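You operate a simulated robot arm through the tools that you are given. There is no shell and no other tool.

Carry out the task below with a simulated robot arm. There is one attempt and no reset: what you move stays moved.

## Task
Swap the dirty pad in the trap drawer for the pad that its label names.
Fine: isolator switch off first; dirty pad into the red tray; shut and latch the drawer; no trip. Where these are worked on the way, their far stop is far enough and under half their travel is too little: trap drawer.

It is judged by the outcome, as a careful person would: the job done as asked, and still so three seconds after it is handed in. It fails if anything else is knocked over, pushed out of place, dropped, spilled or broken.

## Robot
A 7-joint arm with a fingered hand, fixed in place. Base frame: the origin is on the floor under the middle of its stand, x ahead of it, y to its left, z up. Readings come in cm, degrees, newtons and seconds.
It reaches about 125.6 cm from its shoulder. Its first joint turns from -143.0 to 143.0 degrees. Payload 3 kg.
The TCP is the grasp point between the finger pads, 2.6 cm short of the fingertips. In the tool frame z runs along the fingers and y along their closing line. The gripper opens to 14.8 cm; its body begins 7.3 cm behind the TCP. The gripper is a hand of 3 fingers: y runs from the thumb to the fingers, the wrist lies at [0, 0, -22.9] in the tool frame.
Orientation is that of the tool frame in the base frame, as a unit quaternion [x, y, z, w]. With the fingers straight down and closing along the base's y, the tool's x points along the base's -x, its y along +y and its z along -z.

## Interface
- The arm moves only by the tool jog_arm. Its arguments are lists of equal length, an entry for each row: "slide": the shift along the base's x, y, z in cm, a list of three; "turn": the turn, a rotation vector about the base's x, y, z in rad, a list of three. In form: {"slide": [[x, y, z], ...], "turn": [[wx, wy, wz], ...]}. A call has 1 to 20 rows; each row shifts and turns the commanded pose from where the row before left it. Rows are played at 5 a second. More than 5 cm and 8.6 degrees between two rows, and nothing of the call is played. A pose out of reach is approached as far as the arm can. The call stops where the force on the tool passes 40 N (or 10 N more than at its start, if that is more) or the arm is blocked; 0.2 s more then pass. In this call time passes only in rows, and 0.2 s behind the last. The reply holds the time, the measured pose of the TCP, the force on the tool along the base axes, the opening and the grip force, in the units named above and with some noise, with the torque about the TCP (base axes, N m) and any sound that the robot's microphone picked up.
- Cameras (640 x 400 px; columns grow to the right, rows downward): "scene" is fixed at [5.14, 50.01, 139.29]; the picture's right is [-0.27, -0.96, 0.00], its down [-0.23, 0.07, -0.97] and it looks along [0.93, -0.27, -0.24] (base axes); focal length 251 px, centre (320, 200). "wrist" rides on the gripper at [6.8, -3.9, -9] in the tool frame; the picture's right is [0.50, 0.87, 0.00], its down [-0.66, 0.38, -0.65] and it looks along [-0.57, 0.33, 0.76] (tool axes); focal length 222 px, centre (320, 200). There is no depth. A picture from a camera that has moved, and an enlarged one, comes with that camera's place and axes in the base frame and with its lens.
- get_image(camera): a new picture of that camera. The clock stands still meanwhile.
- raise_lower(by): slides the trunk up (or, below 0, down) by that many cm; the arm rides with it, the base frame stays. It gives what a move gives, with no picture.
- curl_fingers(finger1, finger2, thumb_bend): sets how far each is bent, from 0 (flat) to 100 (curled in); at 30 the hand is open as for a grip, at 70 the pads meet at the TCP. One left out holds its place. A second passes; each finger stops where it meets its share of the squeeze, and holds until it gets a number again. It is the only way to open and close the hand. It gives what a move gives, with no picture; readings hold the bend of each and the force on the fingers (four entries, about 0 where the hand has none), thumb and palm.
- enlarge(camera, box): a new picture of the part [left, top, right, bottom] of that camera's present view, enlarged. The clock stands still meanwhile.
- job_done(): hands the job in; it is judged then, once.

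Places have to be worked out from the pictures, the camera data and where the tool is seen. Open the gripper and draw the arm clear of the work before you hand the job in, unless the task says otherwise.

The tools are called after "Request:" by a JSON object that holds its "name" and its "arguments". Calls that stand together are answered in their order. jog_arm: Moves the arm, as the interface text tells. Its arguments: {"type":"object","properties":{"slide":{"type":"array","items":{"type":"array","items":{"type":"number"}}},"turn":{"type":"array","items":{"type":"array","items":{"type":"number"}}}},"required":["slide","turn"]} The other tools are called the same way: raise_lower (by) moves the trunk up or down; curl_fingers (finger1, finger2, thumb_bend) moves the fingers one by one; get_image (camera) takes a picture; enlarge (camera, box) takes an enlarged picture of a part of a camera's view; job_done () hands the job in.

At the start:

```text
time_s: 0.0
eef_pos: [58.5, 47.49, 146.3]
ee_rot: [-0.001, 1.0, -0.001, 0.0]
contact_force: [1.2, 0.9, -0.2]
ft_torque: [0.03, 0.02, 0.04]
finger_gap: 14.76
grip_force: 0.1
shape: jaw
bend: [30.0, 30.0, 30.0]
finger forces: [0.0, 0.1, 0.0, 0.0, 0.0, 0.0]
trunk travel left (down, up): [-79.5, 9.5]
```

scene: 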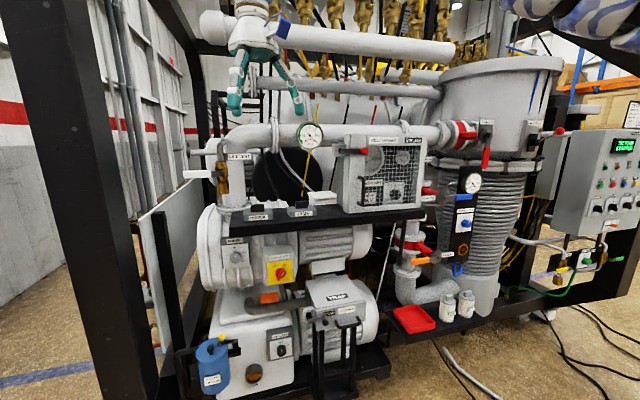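
wrist: 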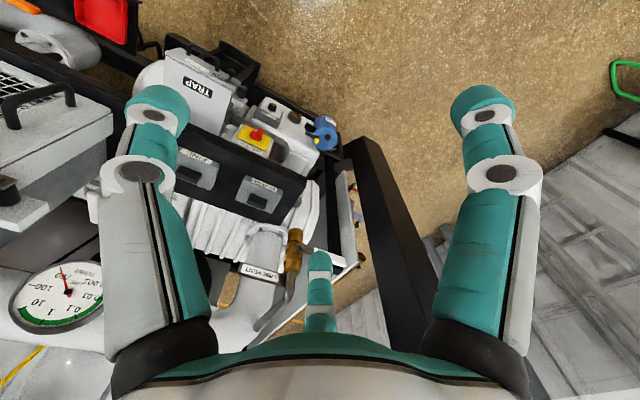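

I'll begin by enlarging the parts of the scene that matter: the trap, switches, shelf and the control panel.

Request:
{"name": "enlarge", "arguments": {"camera": "scene", "box": [280, 260, 400, 390]}}

Request:
{"name": "enlarge", "arguments": {"camera": "scene", "box": [200, 120, 440, 240]}}

Request:
{"name": "enlarge", "arguments": {"camera": "scene", "box": [180, 230, 320, 400]}}

Request:
{"name": "enlarge", "arguments": {"camera": "scene", "box": [380, 160, 520, 340]}}

Request:
{"name": "enlarge", "arguments": {"camera": "scene", "box": [540, 110, 640, 280]}}

```text
3.08 times, centred on (340, 325) of scene
camera zoom: at [5.14, 50.01, 139.29], right [-0.27, -0.96, 0.0], down [-0.23, 0.07, -0.97], along [0.93, -0.27, -0.24], focal length 772 px, centre (258, -185)
```

zoom: 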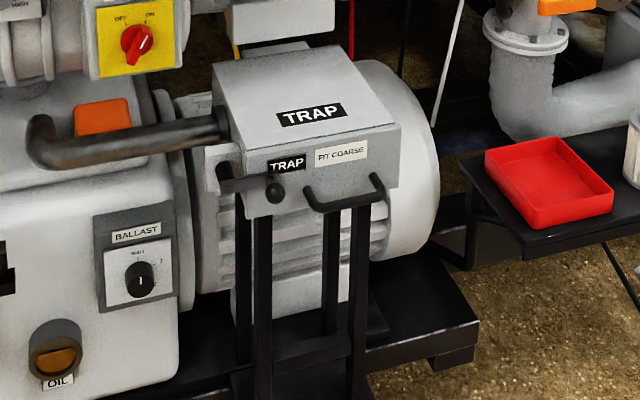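

```text
2.67 times, centred on (320, 180) of scene
camera zoom: at [5.14, 50.01, 139.29], right [-0.27, -0.96, 0.0], down [-0.23, 0.07, -0.97], along [0.93, -0.27, -0.24], focal length 669 px, centre (320, 253)
```

zoom: 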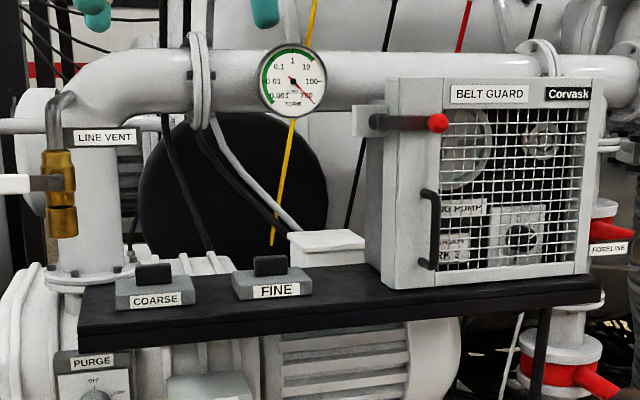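

```text
2.35 times, centred on (250, 315) of scene
camera zoom: at [5.14, 50.01, 139.29], right [-0.27, -0.96, 0.0], down [-0.23, 0.07, -0.97], along [0.93, -0.27, -0.24], focal length 590 px, centre (485, -71)
```

zoom: 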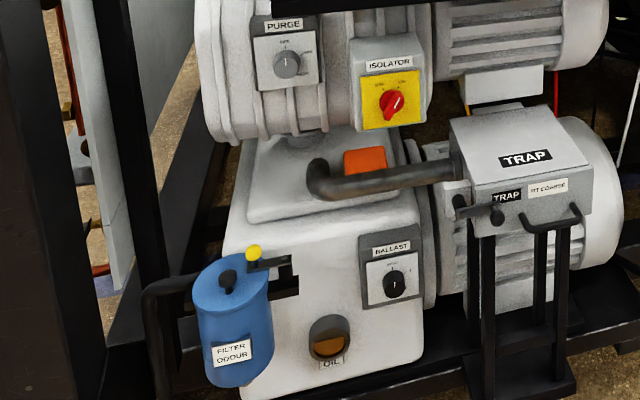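

```text
2.22 times, centred on (450, 250) of scene
camera zoom: at [5.14, 50.01, 139.29], right [-0.27, -0.96, 0.0], down [-0.23, 0.07, -0.97], along [0.93, -0.27, -0.24], focal length 557 px, centre (31, 89)
```

zoom: 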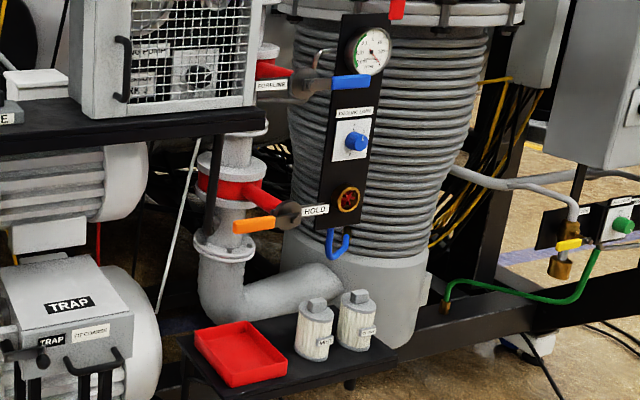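

```text
2.35 times, centred on (590, 195) of scene
camera zoom: at [5.14, 50.01, 139.29], right [-0.27, -0.96, 0.0], down [-0.23, 0.07, -0.97], along [0.93, -0.27, -0.24], focal length 590 px, centre (-315, 212)
```

zoom: 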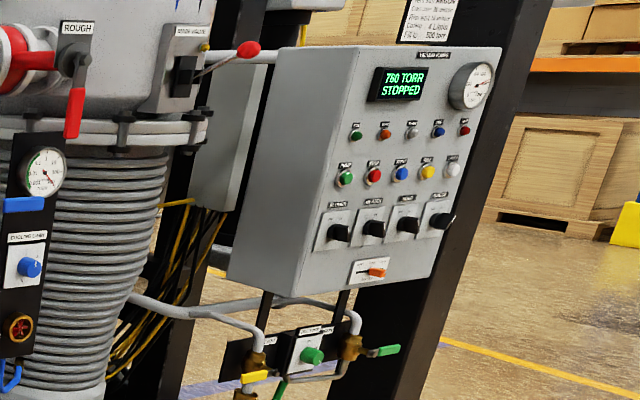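

The trap drawer seems labelled "FIT COARSE". I enlarge further to read the label, the isolator positions and the latch.

Request:
{"name": "enlarge", "arguments": {"camera": "scene", "box": [315, 295, 370, 330]}}

Request:
{"name": "enlarge", "arguments": {"camera": "scene", "box": [255, 240, 310, 295]}}

Request:
{"name": "enlarge", "arguments": {"camera": "scene", "box": [230, 195, 330, 240]}}

Request:
{"name": "enlarge", "arguments": {"camera": "scene", "box": [385, 285, 485, 340]}}

Request:
{"name": "enlarge", "arguments": {"camera": "wrist", "box": [120, 20, 360, 220]}}

```text
11.43 times, centred on (342, 312) of scene
camera zoom: at [5.14, 50.01, 139.29], right [-0.27, -0.96, 0.0], down [-0.23, 0.07, -0.97], along [0.93, -0.27, -0.24], focal length 2867 px, centre (63, -1086)
```

zoom: 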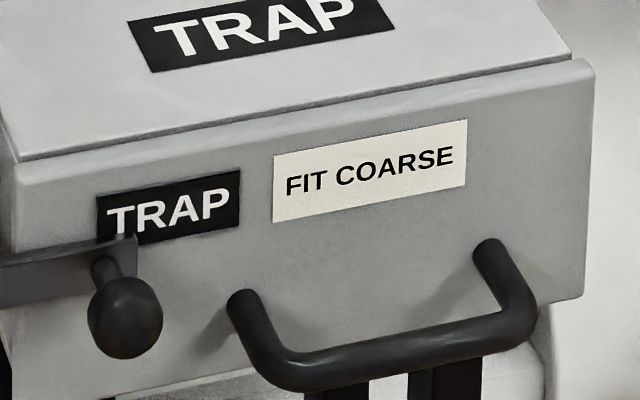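

```text
7.27 times, centred on (282, 268) of scene
camera zoom: at [5.14, 50.01, 139.29], right [-0.27, -0.96, 0.0], down [-0.23, 0.07, -0.97], along [0.93, -0.27, -0.24], focal length 1824 px, centre (593, -291)
```

zoom: 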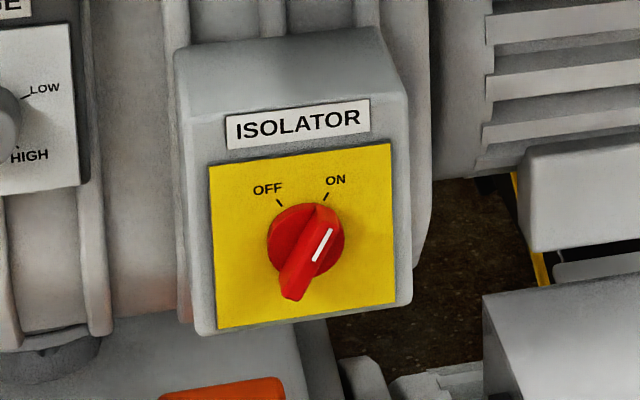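

```text
6.40 times, centred on (280, 218) of scene
camera zoom: at [5.14, 50.01, 139.29], right [-0.27, -0.96, 0.0], down [-0.23, 0.07, -0.97], along [0.93, -0.27, -0.24], focal length 1605 px, centre (576, 88)
```

zoom: 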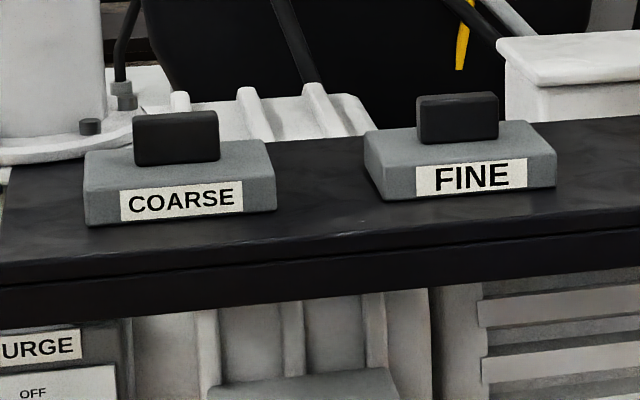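

```text
6.40 times, centred on (435, 312) of scene
camera zoom: at [5.14, 50.01, 139.29], right [-0.27, -0.96, 0.0], down [-0.23, 0.07, -0.97], along [0.93, -0.27, -0.24], focal length 1605 px, centre (-416, -520)
```

zoom: 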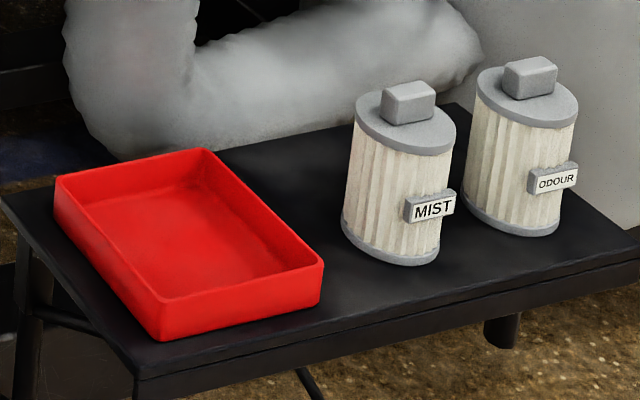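

```text
2.00 times, centred on (240, 120) of wrist
camera zoom: at [51.77, 43.57, 155.15], right [-0.5, 0.87, 0.0], down [0.66, 0.38, 0.65], along [0.57, 0.33, -0.76], focal length 444 px, centre (480, 360)
```

zoom: 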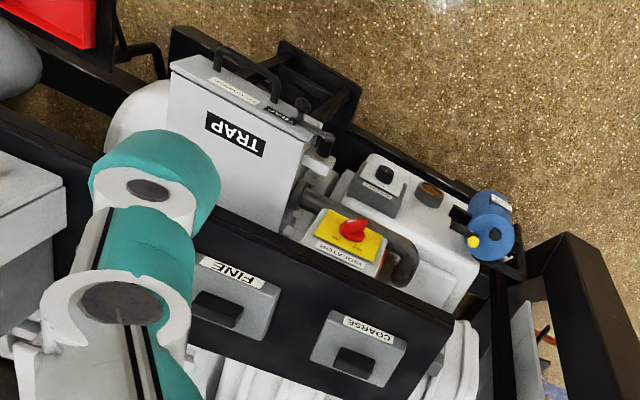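

The label reads FIT COARSE, so the COARSE pad goes in; the isolator is ON now and must go about 60° counter-clockwise to OFF. From both cameras I put the isolator knob near (85,41,94), the drawer front near (82,17,75), the pads on the shelf at about (84-88,48/33,114) and the red tray near (88,-18,59). I lower the trunk to see the isolator closer.

Request:
{"name": "raise_lower", "arguments": {"by": -27}}

Request:
{"name": "jog_arm", "arguments": {"slide": [[1, -4, 0], [1, -4, 0], [1, -4, 0], [1, -3, 0]], "turn": [[0, 0, 0], [0, 0, 0], [0, 0, 0], [0, 0, 0]]}}

Request:
{"name": "get_image", "arguments": {"camera": "wrist"}}

Request:
{"name": "get_image", "arguments": {"camera": "scene"}}

```text
time_s: 2.8
eef_pos: [58.51, 47.56, 119.18]
ee_rot: [0.0, 1.0, 0.0, 0.0]
contact_force: [-0.5, -0.2, -0.1]
ft_torque: [-0.01, -0.01, -0.01]
finger_gap: 14.77
grip_force: 0.1
shape: jaw
bend: [30.0, 30.0, 30.0]
finger forces: [0.0, 0.0, 0.0, 0.1, 0.0, 0.0]
trunk travel left (down, up): [-52.5, 36.5]
```

```text
time_s: 3.8
eef_pos: [63.46, 33.77, 115.66]
ee_rot: [-0.002, 1.0, 0.003, 0.0]
contact_force: [4.8, -4.3, -0.7]
ft_torque: [0.37, 0.44, 0.02]
finger_gap: 14.8
grip_force: 0.1
shape: jaw
bend: [30.0, 30.0, 30.0]
finger forces: [0.0, 0.0, 0.0, 0.1, 0.0, 0.1]
out of reach, approached as far as the arm can: row 1, 2, 3, 4
trunk travel left (down, up): [-52.5, 36.5]
```

```text
taken
camera wrist: at [56.75, 29.83, 124.67], right [-0.5, 0.86, 0.0], down [0.65, 0.38, 0.66], along [0.57, 0.33, -0.76], focal length 222 px, centre (320, 200)
```

wrist: 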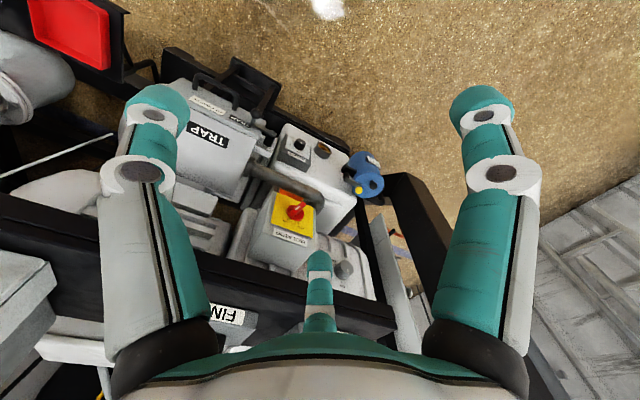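

```text
taken
```

scene: 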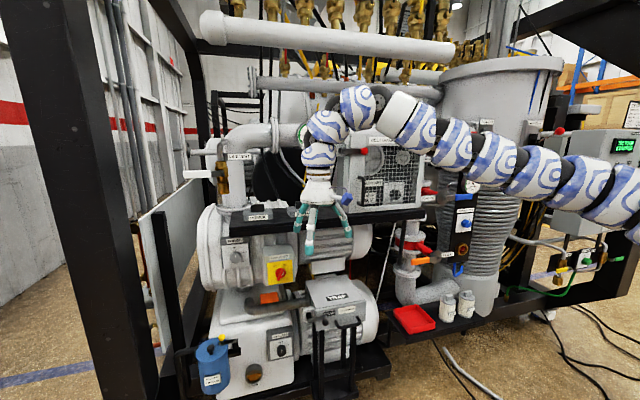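

The hand stopped short of the commanded height, so the arm is probably folded near a limit here; a higher shoulder with a lower hand should help. First I use this nearer view of the isolator and drawer.

Request:
{"name": "enlarge", "arguments": {"camera": "wrist", "box": [220, 120, 360, 260]}}

Request:
{"name": "enlarge", "arguments": {"camera": "wrist", "box": [140, 40, 300, 200]}}

Request:
{"name": "raise_lower", "arguments": {"by": 20}}

```text
2.86 times, centred on (290, 190) of wrist
camera zoom: at [56.75, 29.83, 124.67], right [-0.5, 0.86, 0.0], down [0.65, 0.38, 0.66], along [0.57, 0.33, -0.76], focal length 635 px, centre (406, 229)
```

zoom: 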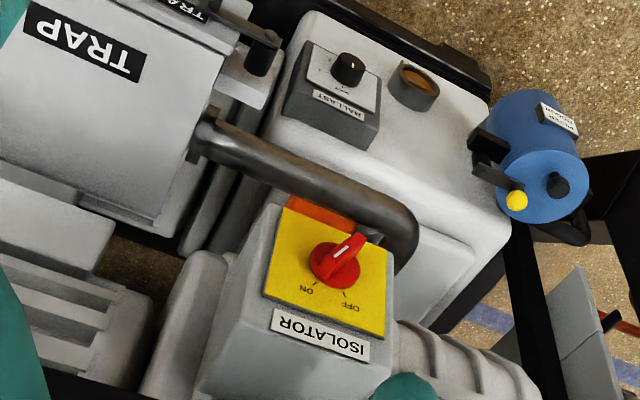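

```text
2.50 times, centred on (220, 120) of wrist
camera zoom: at [56.75, 29.83, 124.67], right [-0.5, 0.86, 0.0], down [0.65, 0.38, 0.66], along [0.57, 0.33, -0.76], focal length 555 px, centre (570, 400)
```

zoom: 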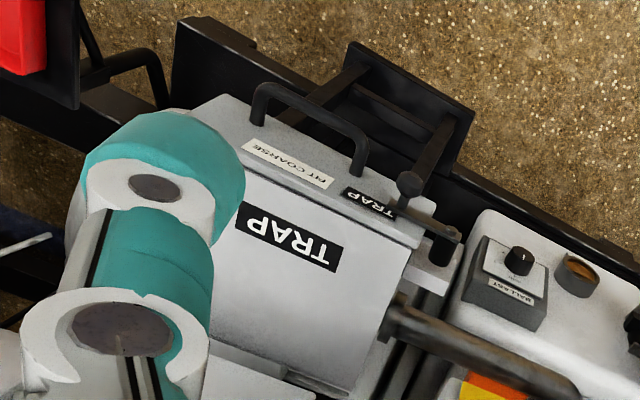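

```text
time_s: 5.9
eef_pos: [63.45, 33.86, 135.65]
ee_rot: [0.0, 1.0, 0.002, 0.0]
contact_force: [1.2, -0.5, -1.0]
ft_torque: [0.0, -0.02, 0.0]
finger_gap: 14.79
grip_force: 0.1
shape: jaw
bend: [30.0, 30.0, 30.0]
finger forces: [0.0, 0.0, 0.0, 0.0, 0.0, 0.1]
trunk travel left (down, up): [-72.5, 16.5]
```

The shoulder now sits higher. I move the hand down in free space in front of the machine to test that the reach limit is gone.

Request:
{"name": "jog_arm", "arguments": {"slide": [[0, 0, -4], [0, 0, -4], [0, 0, -4], [0, 0, -4]], "turn": [[0, 0, 0], [0, 0, 0], [0, 0, 0], [0, 0, 0]]}}

```text
time_s: 6.9
eef_pos: [63.52, 33.79, 119.84]
ee_rot: [-0.001, 1.0, 0.002, 0.001]
contact_force: [0.6, 0.2, -0.4]
ft_torque: [0.02, -0.06, 0.0]
finger_gap: 14.81
grip_force: 0.0
shape: jaw
bend: [30.0, 30.0, 30.0]
finger forces: [0.1, 0.0, 0.0, 0.0, 0.0, 0.0]
trunk travel left (down, up): [-72.5, 16.5]
```

No limit now. I tip the hand forward so the fingers point at the machine, coming down to the isolator's height while still well in front of it.

Request:
{"name": "jog_arm", "arguments": {"slide": [[0, 0.65, -2.2], [0, 0.65, -2.2], [0, 0.65, -2.2], [0, 0.65, -2.2], [0, 0.65, -2.2], [0, 0.65, -2.2]], "turn": [[0, -0.1428, 0], [0, -0.1428, 0], [0, -0.1428, 0], [0, -0.1428, 0], [0, -0.1428, 0], [0, -0.1428, 0]]}}

Request:
{"name": "get_image", "arguments": {"camera": "wrist"}}

Request:
{"name": "get_image", "arguments": {"camera": "scene"}}

```text
time_s: 8.5
eef_pos: [67.19, 41.23, 118.28]
ee_rot: [-0.019, 0.889, 0.023, 0.458]
contact_force: [0.5, -0.1, 0.4]
ft_torque: [-0.02, 0.01, -0.01]
finger_gap: 14.78
grip_force: 0.1
shape: jaw
bend: [30.0, 30.0, 30.0]
finger forces: [0.0, 0.1, 0.1, 0.0, 0.0, 0.0]
out of reach, approached as far as the arm can: row 1
trunk travel left (down, up): [-72.5, 16.5]
stopped in row 6: the arm was blocked; the commanded pose is now the measured one
```

```text
taken
camera wrist: at [56.17, 36.72, 117.88], right [-0.34, 0.86, -0.39], down [-0.17, 0.35, 0.92], along [0.93, 0.38, 0.03], focal length 222 px, centre (320, 200)
```

wrist: 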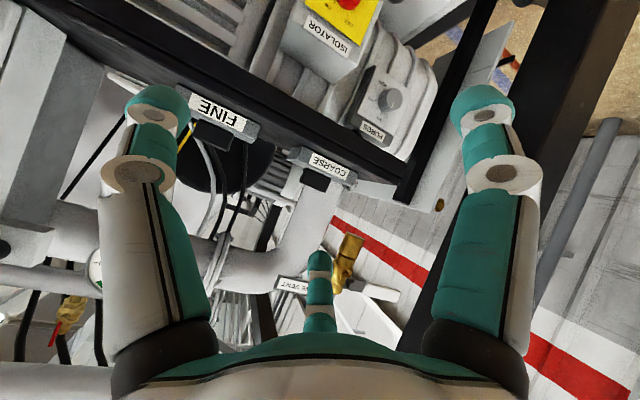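

```text
taken
```

scene: 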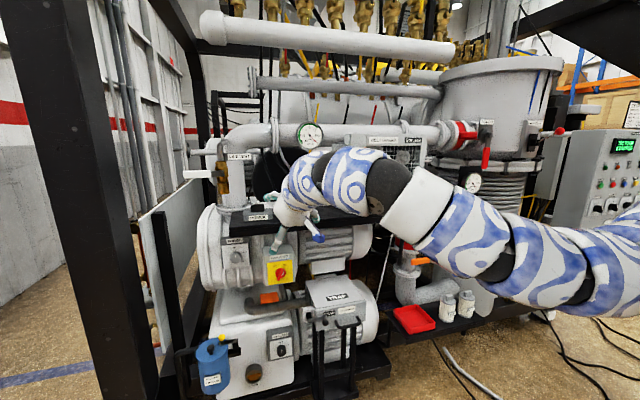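

The arm hit a joint limit with about 54° of tip done, at (67,41,118), nothing touched. I lower the trunk so the same arm posture puts the hand at the isolator's height, then finish the tipping while moving forward.

Request:
{"name": "raise_lower", "arguments": {"by": -24}}

Request:
{"name": "jog_arm", "arguments": {"slide": [[1, 0, 0], [1, 0, 0], [1, 0, 0]], "turn": [[0, -0.1, 0], [0, -0.1, 0], [0, -0.1, 0]]}}

Request:
{"name": "get_image", "arguments": {"camera": "scene"}}

Request:
{"name": "get_image", "arguments": {"camera": "wrist"}}

```text
time_s: 11.0
eef_pos: [67.09, 41.18, 94.22]
ee_rot: [-0.019, 0.889, 0.023, 0.457]
contact_force: [0.3, 0.6, -0.3]
ft_torque: [-0.01, -0.02, -0.01]
finger_gap: 14.8
grip_force: 0.0
shape: jaw
bend: [30.0, 30.0, 30.0]
finger forces: [0.0, 0.0, 0.0, 0.0, 0.0, 0.0]
trunk travel left (down, up): [-48.5, 40.5]
```

```text
time_s: 11.8
eef_pos: [70.3, 41.22, 94.34]
ee_rot: [-0.023, 0.811, 0.021, 0.584]
contact_force: [-0.9, -0.7, 0.4]
ft_torque: [0.02, -0.01, 0.02]
finger_gap: 14.77
grip_force: 0.0
shape: jaw
bend: [30.0, 30.0, 30.0]
finger forces: [0.0, 0.0, 0.0, 0.0, 0.0, 0.1]
trunk travel left (down, up): [-48.5, 40.5]
```

```text
taken
```

scene: 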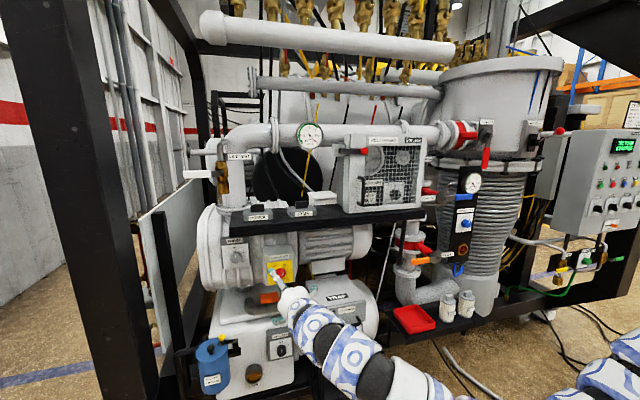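

```text
taken
camera wrist: at [59.75, 36.62, 90.65], right [-0.21, 0.86, -0.47], down [-0.44, 0.35, 0.83], along [0.88, 0.38, 0.3], focal length 222 px, centre (320, 200)
```

wrist: 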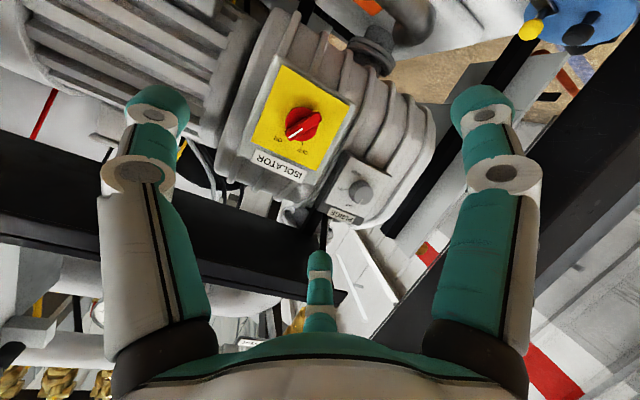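

The tilt continues fine here. I finish the last 18° and correct a 3.5° yaw error, staying at x=70.

Request:
{"name": "jog_arm", "arguments": {"slide": [[0.5, 0, 0], [0.5, 0, 0], [0, 0, 0], [0, 0, 0]], "turn": [[-0.002, -0.081, -0.016], [-0.002, -0.081, -0.016], [-0.002, -0.081, -0.016], [-0.002, -0.081, -0.016]]}}

Request:
{"name": "get_image", "arguments": {"camera": "wrist"}}

Request:
{"name": "enlarge", "arguments": {"camera": "scene", "box": [220, 190, 440, 330]}}

```text
time_s: 12.8
eef_pos: [71.22, 41.4, 94.21]
ee_rot: [-0.002, 0.706, -0.005, 0.708]
contact_force: [-0.2, 0.0, -0.5]
ft_torque: [0.01, 0.01, -0.02]
finger_gap: 14.8
grip_force: 0.1
shape: jaw
bend: [30.0, 30.0, 30.0]
finger forces: [0.0, 0.0, 0.1, 0.1, 0.0, 0.0]
trunk travel left (down, up): [-48.5, 40.5]
```

```text
taken
camera wrist: at [62.17, 37.33, 87.4], right [0.01, 0.86, -0.51], down [-0.65, 0.39, 0.65], along [0.76, 0.33, 0.57], focal length 222 px, centre (320, 200)
```

wrist: 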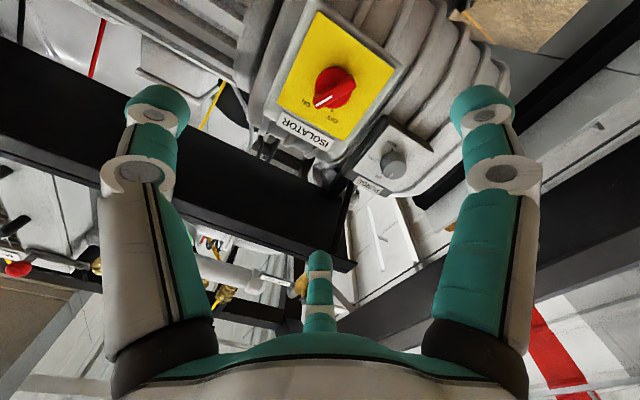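

```text
2.86 times, centred on (330, 260) of scene
camera zoom: at [5.14, 50.01, 139.29], right [-0.27, -0.96, 0.0], down [-0.23, 0.07, -0.97], along [0.93, -0.27, -0.24], focal length 717 px, centre (291, 29)
```

zoom: 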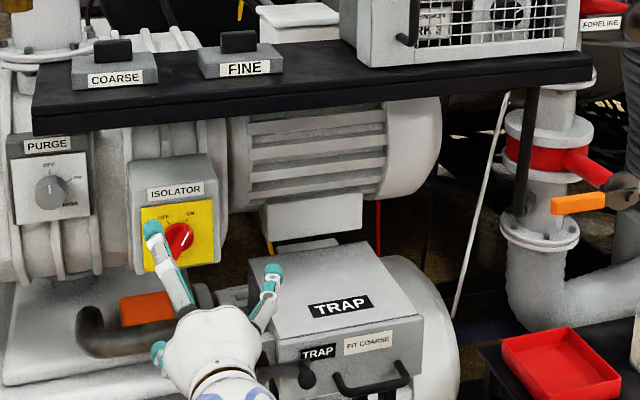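

I enlarge the wrist view around the isolator to fix its plane, the knob centre and the yaw of the plate.

Request:
{"name": "enlarge", "arguments": {"camera": "wrist", "box": [250, 0, 410, 160]}}

```text
2.50 times, centred on (330, 80) of wrist
camera zoom: at [62.17, 37.33, 87.4], right [0.01, 0.86, -0.51], down [-0.65, 0.39, 0.65], along [0.76, 0.33, 0.57], focal length 555 px, centre (295, 500)
```

zoom: 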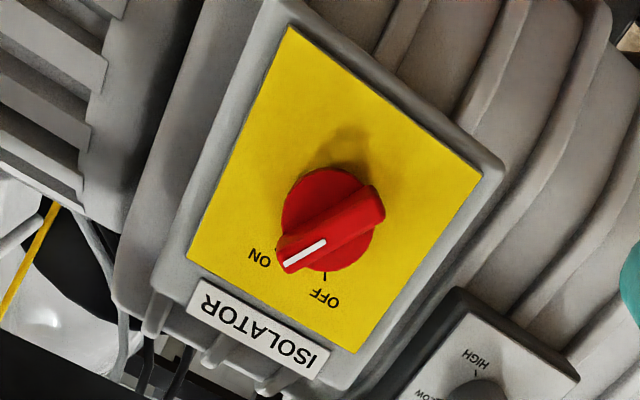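

The plate works out at x=87.7, y 37.2–46.0, z 87.6–96.5, squarely facing the robot; the knob bar's centre is (86.2, 41.65, 92.1) with pointer at ~30° right of vertical. I half-close the fingers and advance aligned with the knob axis, stopping short.

Request:
{"name": "curl_fingers", "arguments": {"finger1": 50, "finger2": 50, "thumb_bend": 50}}

Request:
{"name": "jog_arm", "arguments": {"slide": [[2, 0.06, -0.53], [2, 0.06, -0.53], [2, 0.06, -0.53], [2, 0.06, -0.53]], "turn": [[0.0025, 0, 0.001], [0.0025, 0, 0.001], [0.0025, 0, 0.001], [0.0025, 0, 0.001]]}}

Request:
{"name": "get_image", "arguments": {"camera": "wrist"}}

Request:
{"name": "enlarge", "arguments": {"camera": "scene", "box": [240, 230, 340, 300]}}

```text
time_s: 13.8
eef_pos: [71.17, 41.29, 94.17]
ee_rot: [-0.001, 0.706, -0.006, 0.708]
contact_force: [-0.1, -0.5, 0.0]
ft_torque: [0.04, -0.01, -0.04]
finger_gap: 6.27
grip_force: 0.0
shape: fingers
bend: [50.0, 50.0, 50.0]
finger forces: [0.0, 0.0, 0.0, 0.0, 0.0, 0.1]
trunk travel left (down, up): [-48.5, 40.5]
```

```text
time_s: 14.8
eef_pos: [79.02, 41.85, 92.1]
ee_rot: [0.001, 0.706, -0.001, 0.708]
contact_force: [-0.5, -0.1, -0.1]
ft_torque: [-0.02, 0.0, -0.01]
finger_gap: 6.26
grip_force: 0.0
shape: fingers
bend: [50.0, 50.0, 50.0]
finger forces: [0.1, 0.1, 0.0, 0.0, 0.0, 0.0]
trunk travel left (down, up): [-48.5, 40.5]
```

```text
taken
camera wrist: at [70.09, 37.91, 85.25], right [0.0, 0.87, -0.5], down [-0.65, 0.38, 0.65], along [0.76, 0.33, 0.57], focal length 222 px, centre (320, 200)
```

wrist: 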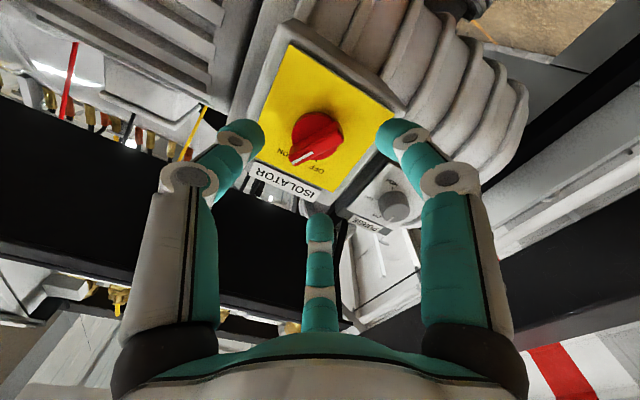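

```text
5.71 times, centred on (290, 265) of scene
camera zoom: at [5.14, 50.01, 139.29], right [-0.27, -0.96, 0.0], down [-0.23, 0.07, -0.97], along [0.93, -0.27, -0.24], focal length 1433 px, centre (491, -171)
```

zoom: 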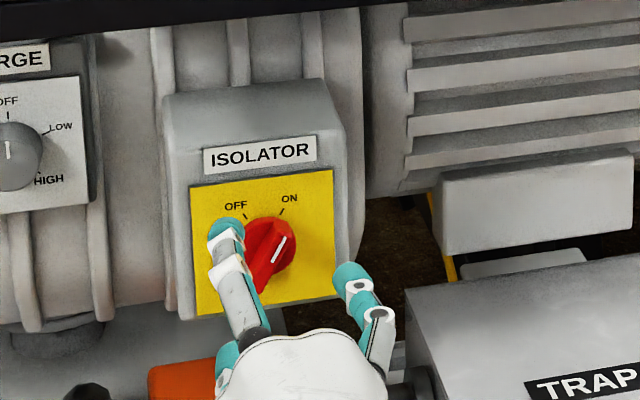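

Well aligned; the gap of 6.3 cm clears the 4.5 cm knob bar. I advance so the fingertips come to about x=86.6, just short of the plate.

Request:
{"name": "jog_arm", "arguments": {"slide": [[1.5, -0.05, 0], [1.5, -0.05, 0], [1, -0.05, 0], [1, 0, 0]], "turn": [[0, 0, 0], [0, 0, 0], [0, 0, 0], [0, 0, 0]]}}

Request:
{"name": "get_image", "arguments": {"camera": "wrist"}}

Request:
{"name": "enlarge", "arguments": {"camera": "scene", "box": [250, 240, 320, 290]}}

```text
time_s: 15.8
eef_pos: [83.74, 41.84, 92.24]
ee_rot: [-0.001, 0.706, 0.001, 0.708]
contact_force: [-30.3, -4.0, -1.0]
ft_torque: [-0.06, 0.35, 0.62]
finger_gap: 6.13
grip_force: 15.4
shape: fingers
bend: [49.0, 51.0, 50.0]
finger forces: [18.5, 11.7, 0.1, 0.0, 0.1, 0.0]
trunk travel left (down, up): [-48.5, 40.5]
```

```text
taken
camera wrist: at [74.77, 37.78, 85.41], right [0.0, 0.87, -0.5], down [-0.66, 0.38, 0.65], along [0.75, 0.33, 0.57], focal length 222 px, centre (320, 200)
```

wrist: 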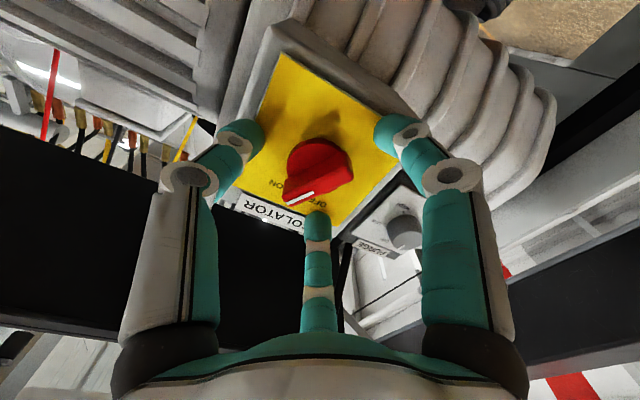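

```text
8.00 times, centred on (285, 265) of scene
camera zoom: at [5.14, 50.01, 139.29], right [-0.27, -0.96, 0.0], down [-0.23, 0.07, -0.97], along [0.93, -0.27, -0.24], focal length 2007 px, centre (600, -320)
```

zoom: 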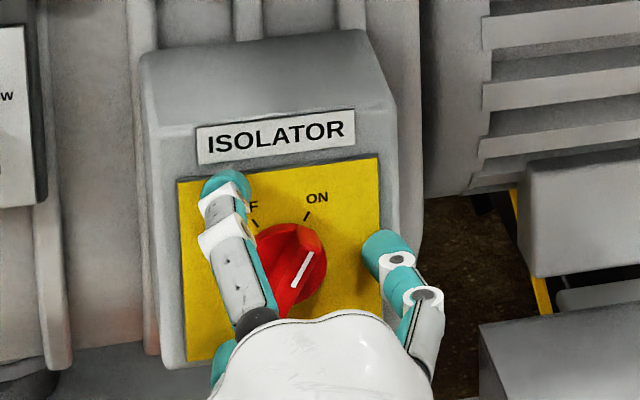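

The fingertips of finger 1 and 2 touch the plate (30 N). I back off 0.5 cm and then close gently around the knob bar.

Request:
{"name": "jog_arm", "arguments": {"slide": [[-0.6, -0.1, 0]], "turn": [[0, 0, 0]]}}

Request:
{"name": "curl_fingers", "arguments": {"finger1": 64, "finger2": 64, "thumb_bend": 64}}

Request:
{"name": "get_image", "arguments": {"camera": "wrist"}}

Request:
{"name": "enlarge", "arguments": {"camera": "scene", "box": [250, 240, 320, 290]}}

```text
time_s: 16.2
eef_pos: [83.67, 41.26, 92.19]
ee_rot: [0.001, 0.706, -0.001, 0.708]
contact_force: [-2.1, 1.1, -1.0]
ft_torque: [0.0, 0.1, 0.06]
finger_gap: 6.43
grip_force: 0.9
shape: fingers
bend: [49.0, 50.0, 50.0]
finger forces: [1.9, 0.0, 0.0, 0.1, 0.0, 0.1]
trunk travel left (down, up): [-48.5, 40.5]
```

```text
time_s: 17.2
eef_pos: [83.59, 41.38, 92.13]
ee_rot: [0.001, 0.706, -0.002, 0.708]
contact_force: [1.6, -0.6, -1.0]
ft_torque: [0.01, -0.04, -0.07]
finger_gap: 2.93
grip_force: 5.6
shape: fingers
bend: [58.0, 60.0, 62.0]
finger forces: [4.1, 2.7, 0.1, 0.1, 3.0, 0.1]
trunk travel left (down, up): [-48.5, 40.5]
```

```text
taken
camera wrist: at [74.63, 37.39, 85.34], right [0.0, 0.87, -0.5], down [-0.65, 0.38, 0.65], along [0.76, 0.33, 0.57], focal length 222 px, centre (320, 200)
```

wrist: 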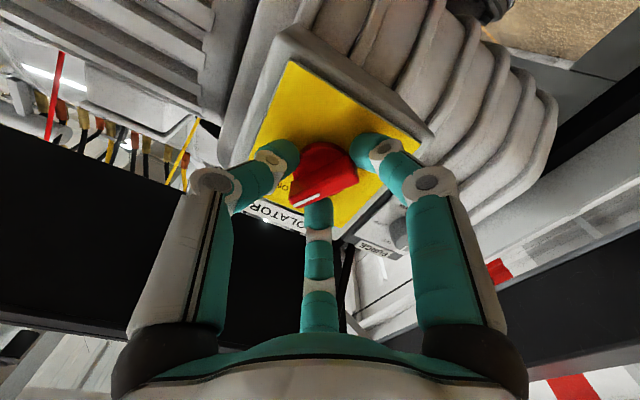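

```text
8.00 times, centred on (285, 265) of scene
camera zoom: at [5.14, 50.01, 139.29], right [-0.27, -0.96, 0.0], down [-0.23, 0.07, -0.97], along [0.93, -0.27, -0.24], focal length 2007 px, centre (600, -320)
```

zoom: 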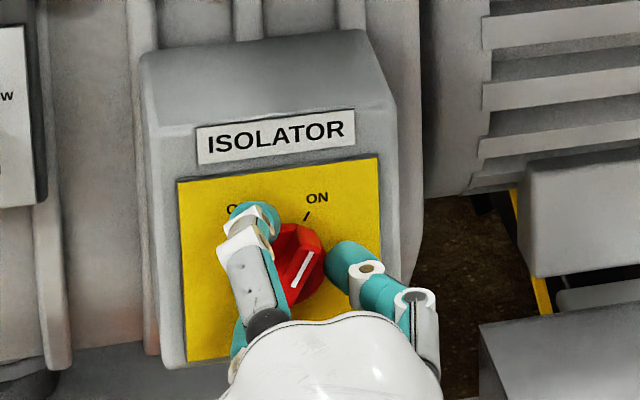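

All three fingers now grip the knob. I turn the hand counter-clockwise (about −x) by 60°.

Request:
{"name": "jog_arm", "arguments": {"slide": [[0, 0.05, 0], [0, 0.05, 0], [0, 0.05, 0], [0, 0.05, 0], [0, 0, 0], [0, 0, 0], [0, 0, 0], [0, 0, 0]], "turn": [[-0.131, 0, 0], [-0.131, 0, 0], [-0.131, 0, 0], [-0.131, 0, 0], [-0.131, 0, 0], [-0.131, 0, 0], [-0.131, 0, 0], [-0.131, 0, 0]]}}

Request:
{"name": "get_image", "arguments": {"camera": "wrist"}}

Request:
{"name": "enlarge", "arguments": {"camera": "scene", "box": [250, 240, 320, 290]}}

```text
time_s: 19.0
eef_pos: [83.45, 41.49, 92.09]
ee_rot: [-0.355, 0.611, -0.355, 0.613]
contact_force: [-2.8, -1.0, 3.0]
ft_torque: [-0.02, -0.16, -0.01]
finger_gap: 2.92
grip_force: 5.6
shape: fingers
bend: [60.0, 61.0, 61.0]
finger forces: [3.5, 3.5, 0.0, 0.0, 5.0, 0.1]
trunk travel left (down, up): [-48.5, 40.5]
```

```text
taken
camera wrist: at [74.53, 33.6, 92.03], right [0.0, 0.0, -1.0], down [-0.66, 0.76, -0.01], along [0.76, 0.66, 0.0], focal length 222 px, centre (320, 200)
```

wrist: 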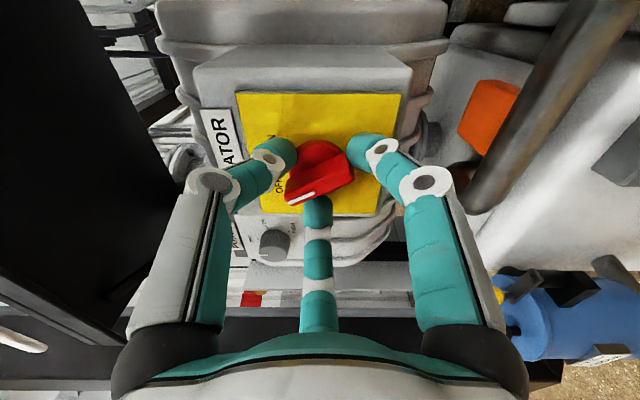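

```text
8.00 times, centred on (285, 265) of scene
camera zoom: at [5.14, 50.01, 139.29], right [-0.27, -0.96, 0.0], down [-0.23, 0.07, -0.97], along [0.93, -0.27, -0.24], focal length 2007 px, centre (600, -320)
```

zoom: 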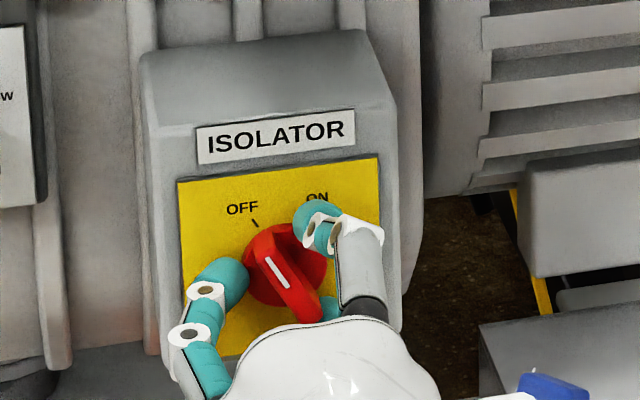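

The pointer now points at OFF. I nudge 5° further to be sure it sits at its stop.

Request:
{"name": "jog_arm", "arguments": {"slide": [[0, 0, 0]], "turn": [[-0.09, 0, 0]]}}

Request:
{"name": "enlarge", "arguments": {"camera": "scene", "box": [250, 240, 320, 290]}}

Request:
{"name": "enlarge", "arguments": {"camera": "scene", "box": [590, 120, 640, 170]}}

```text
time_s: 19.4
eef_pos: [83.57, 41.49, 92.06]
ee_rot: [-0.383, 0.593, -0.382, 0.596]
contact_force: [-0.2, -2.4, 3.2]
ft_torque: [0.02, -0.14, -0.07]
finger_gap: 2.95
grip_force: 4.6
shape: fingers
bend: [60.0, 61.0, 61.0]
finger forces: [3.0, 2.7, 0.1, 0.0, 4.8, 0.1]
trunk travel left (down, up): [-48.5, 40.5]
```

```text
8.00 times, centred on (285, 265) of scene
camera zoom: at [5.14, 50.01, 139.29], right [-0.27, -0.96, 0.0], down [-0.23, 0.07, -0.97], along [0.93, -0.27, -0.24], focal length 2007 px, centre (600, -320)
```

zoom: 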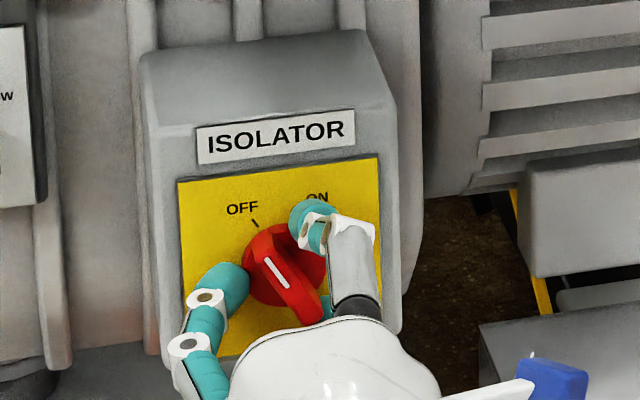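

```text
8.00 times, centred on (615, 145) of scene
camera zoom: at [5.14, 50.01, 139.29], right [-0.27, -0.96, 0.0], down [-0.23, 0.07, -0.97], along [0.93, -0.27, -0.24], focal length 2007 px, centre (-2040, 640)
```

zoom: 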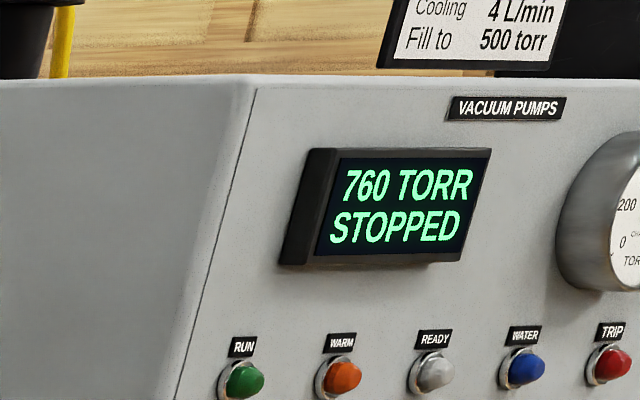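

The knob did not turn further, so it is at its OFF stop. I release and back straight out.

Request:
{"name": "curl_fingers", "arguments": {"finger1": 48, "finger2": 48, "thumb_bend": 48}}

Request:
{"name": "jog_arm", "arguments": {"slide": [[-2, 0, 0], [-3, 0, 0], [-4, 0, 0], [-4, 0, 0]], "turn": [[0, 0, 0], [0, 0, 0], [0, 0, 0], [0, 0, 0]]}}

Request:
{"name": "get_image", "arguments": {"camera": "wrist"}}

Request:
{"name": "get_image", "arguments": {"camera": "scene"}}

```text
time_s: 20.4
eef_pos: [83.46, 41.44, 91.96]
ee_rot: [-0.382, 0.594, -0.381, 0.597]
contact_force: [-0.8, 0.3, 0.1]
ft_torque: [0.01, 0.0, -0.01]
finger_gap: 6.81
grip_force: 0.1
shape: fingers
bend: [48.0, 48.0, 48.0]
finger forces: [0.1, 0.1, 0.0, 0.0, 0.0, 0.1]
trunk travel left (down, up): [-48.5, 40.5]
```

```text
time_s: 21.4
eef_pos: [70.5, 41.24, 92.11]
ee_rot: [-0.381, 0.594, -0.381, 0.597]
contact_force: [-0.5, -0.9, 0.6]
ft_torque: [-0.03, 0.01, 0.0]
finger_gap: 6.85
grip_force: 0.0
shape: fingers
bend: [48.0, 48.0, 48.0]
finger forces: [0.0, 0.0, 0.0, 0.0, 0.0, 0.0]
trunk travel left (down, up): [-48.5, 40.5]
```

```text
taken
camera wrist: at [61.52, 33.36, 92.76], right [0.0, -0.09, -1.0], down [-0.65, 0.75, -0.07], along [0.76, 0.65, -0.06], focal length 222 px, centre (320, 200)
```

wrist: 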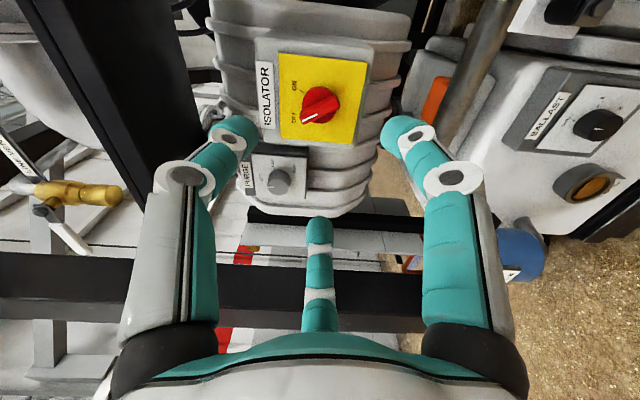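

```text
taken
```

scene: 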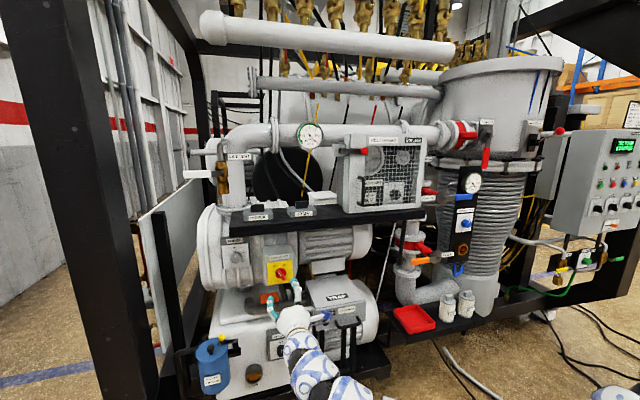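

Isolator reads OFF. Next I lower the trunk 15 cm and shift right to look at the drawer latch from the front.

Request:
{"name": "jog_arm", "arguments": {"slide": [[-2, -3, 0], [-2, -3.5, 0], [-2, -3.5, 0], [0, -3.5, 0], [0, -3.5, 0]], "turn": [[0, 0, 0], [0, 0, 0], [0, 0, 0], [0, 0, 0], [0, 0, 0]]}}

Request:
{"name": "raise_lower", "arguments": {"by": -14}}

Request:
{"name": "get_image", "arguments": {"camera": "wrist"}}

Request:
{"name": "get_image", "arguments": {"camera": "scene"}}

```text
time_s: 22.6
eef_pos: [64.48, 24.6, 92.04]
ee_rot: [-0.382, 0.595, -0.381, 0.596]
contact_force: [-0.2, -0.6, -0.5]
ft_torque: [0.03, 0.02, 0.01]
finger_gap: 6.82
grip_force: 0.2
shape: fingers
bend: [48.0, 48.0, 48.0]
finger forces: [0.1, 0.0, 0.0, 0.0, 0.1, 0.0]
trunk travel left (down, up): [-48.5, 40.5]
```

```text
time_s: 24.3
eef_pos: [64.55, 24.54, 78.09]
ee_rot: [-0.382, 0.594, -0.381, 0.596]
contact_force: [-0.3, 0.0, 0.6]
ft_torque: [0.01, 0.03, 0.01]
finger_gap: 6.84
grip_force: 0.0
shape: fingers
bend: [48.0, 48.0, 48.0]
finger forces: [0.0, 0.1, 0.0, 0.1, 0.1, 0.0]
trunk travel left (down, up): [-34.5, 54.5]
```

```text
taken
camera wrist: at [55.52, 16.71, 78.71], right [0.0, -0.09, -1.0], down [-0.65, 0.75, -0.07], along [0.76, 0.65, -0.06], focal length 222 px, centre (320, 200)
```

wrist: 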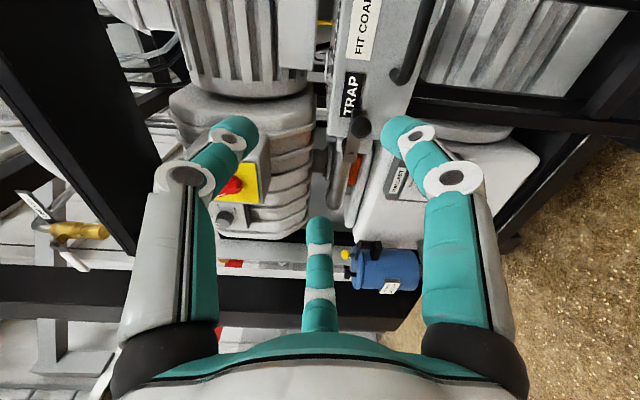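

```text
taken
```

scene: 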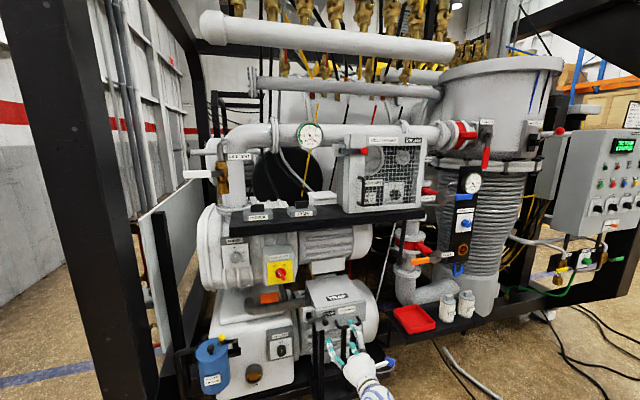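

Request:
{"name": "enlarge", "arguments": {"camera": "wrist", "box": [290, 20, 450, 180]}}

Request:
{"name": "enlarge", "arguments": {"camera": "scene", "box": [290, 285, 390, 365]}}

```text
2.50 times, centred on (370, 100) of wrist
camera zoom: at [55.52, 16.71, 78.71], right [0.0, -0.09, -1.0], down [-0.65, 0.75, -0.07], along [0.76, 0.65, -0.06], focal length 555 px, centre (195, 450)
```

zoom: 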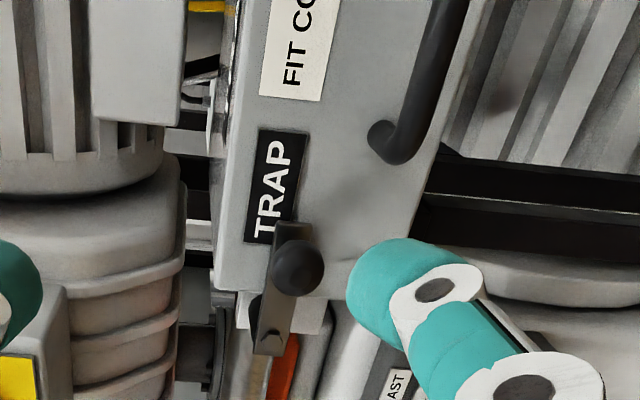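

```text
5.00 times, centred on (340, 325) of scene
camera zoom: at [5.14, 50.01, 139.29], right [-0.27, -0.96, 0.0], down [-0.23, 0.07, -0.97], along [0.93, -0.27, -0.24], focal length 1254 px, centre (220, -425)
```

zoom: 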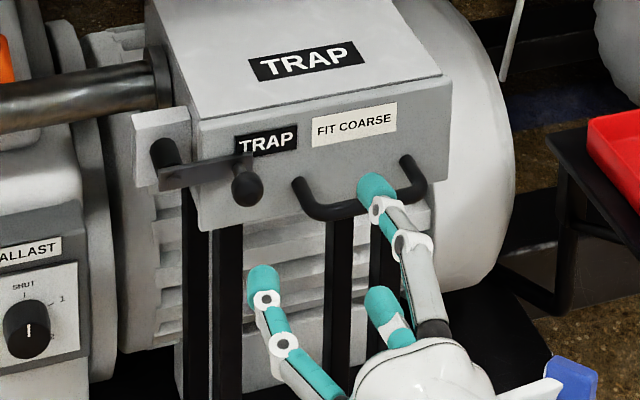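

The latch is a flat lever pivoting on a pin at the left (≈y 31.5, z 74) with a ball knob at its right end near (79.8, 26.4, 73.4), lying across the drawer front. I roll the hand back level so that the fingers straddle the lever, and line up with the ball.

Request:
{"name": "jog_arm", "arguments": {"slide": [[0, 0.2, -0.5], [0, 0.2, -0.5], [0, 0.2, -0.5], [0, 0.2, -0.5], [0, 0.2, -0.5], [0, 0.2, -0.5], [0, 0.2, -0.5], [0, 0.2, -0.5]], "turn": [[0.1424, 0, 0], [0.1424, 0, 0], [0.1424, 0, 0], [0.1424, 0, 0], [0.1424, 0, 0], [0.1424, 0, 0], [0.1424, 0, 0], [0.1424, 0, 0]]}}

Request:
{"name": "get_image", "arguments": {"camera": "wrist"}}

Request:
{"name": "enlarge", "arguments": {"camera": "scene", "box": [290, 285, 390, 365]}}

```text
time_s: 26.1
eef_pos: [64.53, 26.31, 74.18]
ee_rot: [0.0, 0.706, 0.001, 0.708]
contact_force: [-0.4, -0.6, 0.8]
ft_torque: [-0.04, -0.05, -0.01]
finger_gap: 6.81
grip_force: 0.0
shape: fingers
bend: [48.0, 48.0, 48.0]
finger forces: [0.1, 0.0, 0.1, 0.1, 0.1, 0.0]
trunk travel left (down, up): [-34.5, 54.5]
```

```text
taken
camera wrist: at [55.53, 22.33, 67.3], right [0.0, 0.87, -0.5], down [-0.66, 0.38, 0.65], along [0.76, 0.32, 0.57], focal length 222 px, centre (320, 200)
```

wrist: 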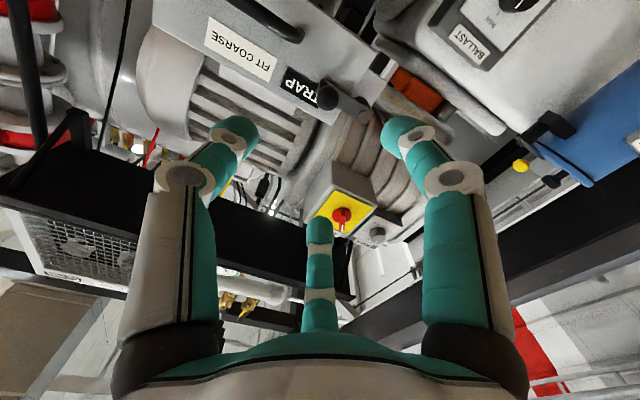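

```text
5.00 times, centred on (340, 325) of scene
camera zoom: at [5.14, 50.01, 139.29], right [-0.27, -0.96, 0.0], down [-0.23, 0.07, -0.97], along [0.93, -0.27, -0.24], focal length 1254 px, centre (220, -425)
```

zoom: 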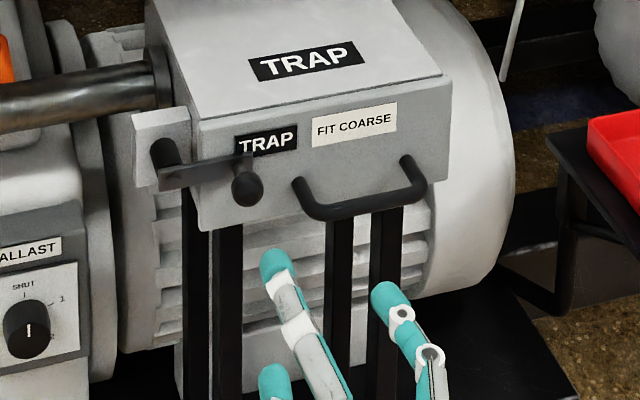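

Request:
{"name": "enlarge", "arguments": {"camera": "wrist", "box": [240, 30, 400, 150]}}

```text
3.33 times, centred on (320, 90) of wrist
camera zoom: at [55.53, 22.33, 67.3], right [0.0, 0.87, -0.5], down [-0.66, 0.38, 0.65], along [0.76, 0.32, 0.57], focal length 740 px, centre (320, 567)
```

zoom: 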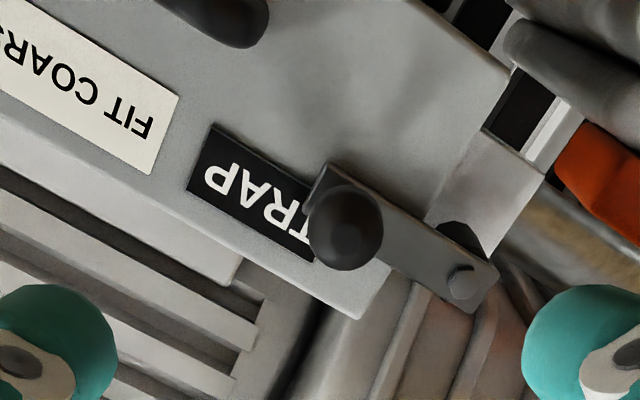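

Triangulated from two close views: ball centre (80.5, 26.55, 73.1), pivot bolt (≈82, 31.2, 72.9), so the lever is ~4.6 cm long; the drawer face is x≈83.2. I advance so the fingertips reach just past the ball's centre.

Request:
{"name": "jog_arm", "arguments": {"slide": [[3.5, 0.06, -0.3], [3.5, 0.06, -0.3], [3, 0.06, -0.3], [2.5, 0.06, -0.2]], "turn": [[0, 0, 0], [0, 0, 0], [0, 0, 0], [0, 0, 0]]}}

Request:
{"name": "get_image", "arguments": {"camera": "wrist"}}

Request:
{"name": "enlarge", "arguments": {"camera": "scene", "box": [290, 285, 390, 365]}}

```text
time_s: 27.1
eef_pos: [76.94, 26.45, 73.21]
ee_rot: [0.0, 0.707, 0.0, 0.707]
contact_force: [-0.4, -0.9, 0.4]
ft_torque: [0.0, -0.02, -0.03]
finger_gap: 6.83
grip_force: 0.1
shape: fingers
bend: [48.0, 48.0, 48.0]
finger forces: [0.0, 0.0, 0.1, 0.1, 0.0, 0.1]
trunk travel left (down, up): [-34.5, 54.5]
```

```text
taken
camera wrist: at [68.04, 22.46, 66.42], right [0.0, 0.87, -0.5], down [-0.66, 0.38, 0.65], along [0.76, 0.33, 0.57], focal length 222 px, centre (320, 200)
```

wrist: 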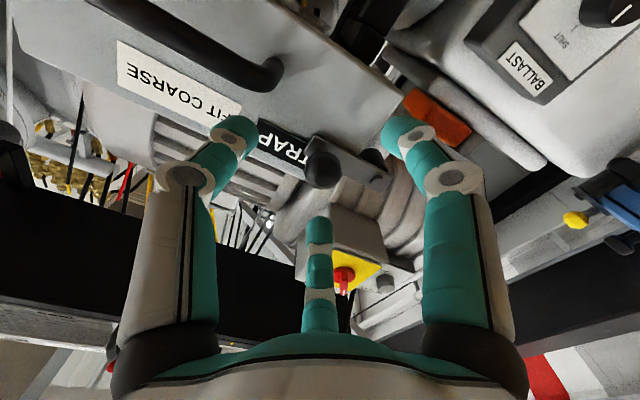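

```text
5.00 times, centred on (340, 325) of scene
camera zoom: at [5.14, 50.01, 139.29], right [-0.27, -0.96, 0.0], down [-0.23, 0.07, -0.97], along [0.93, -0.27, -0.24], focal length 1254 px, centre (220, -425)
```

zoom: 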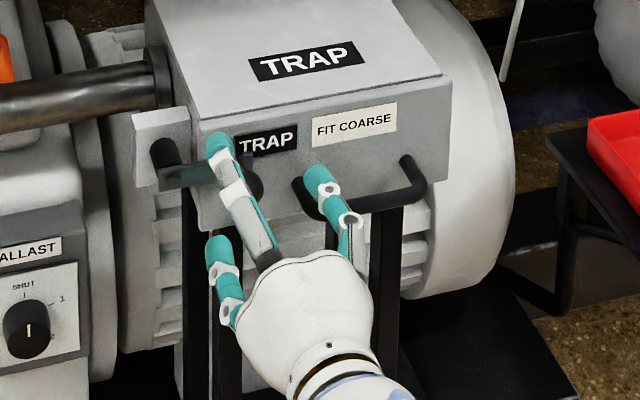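

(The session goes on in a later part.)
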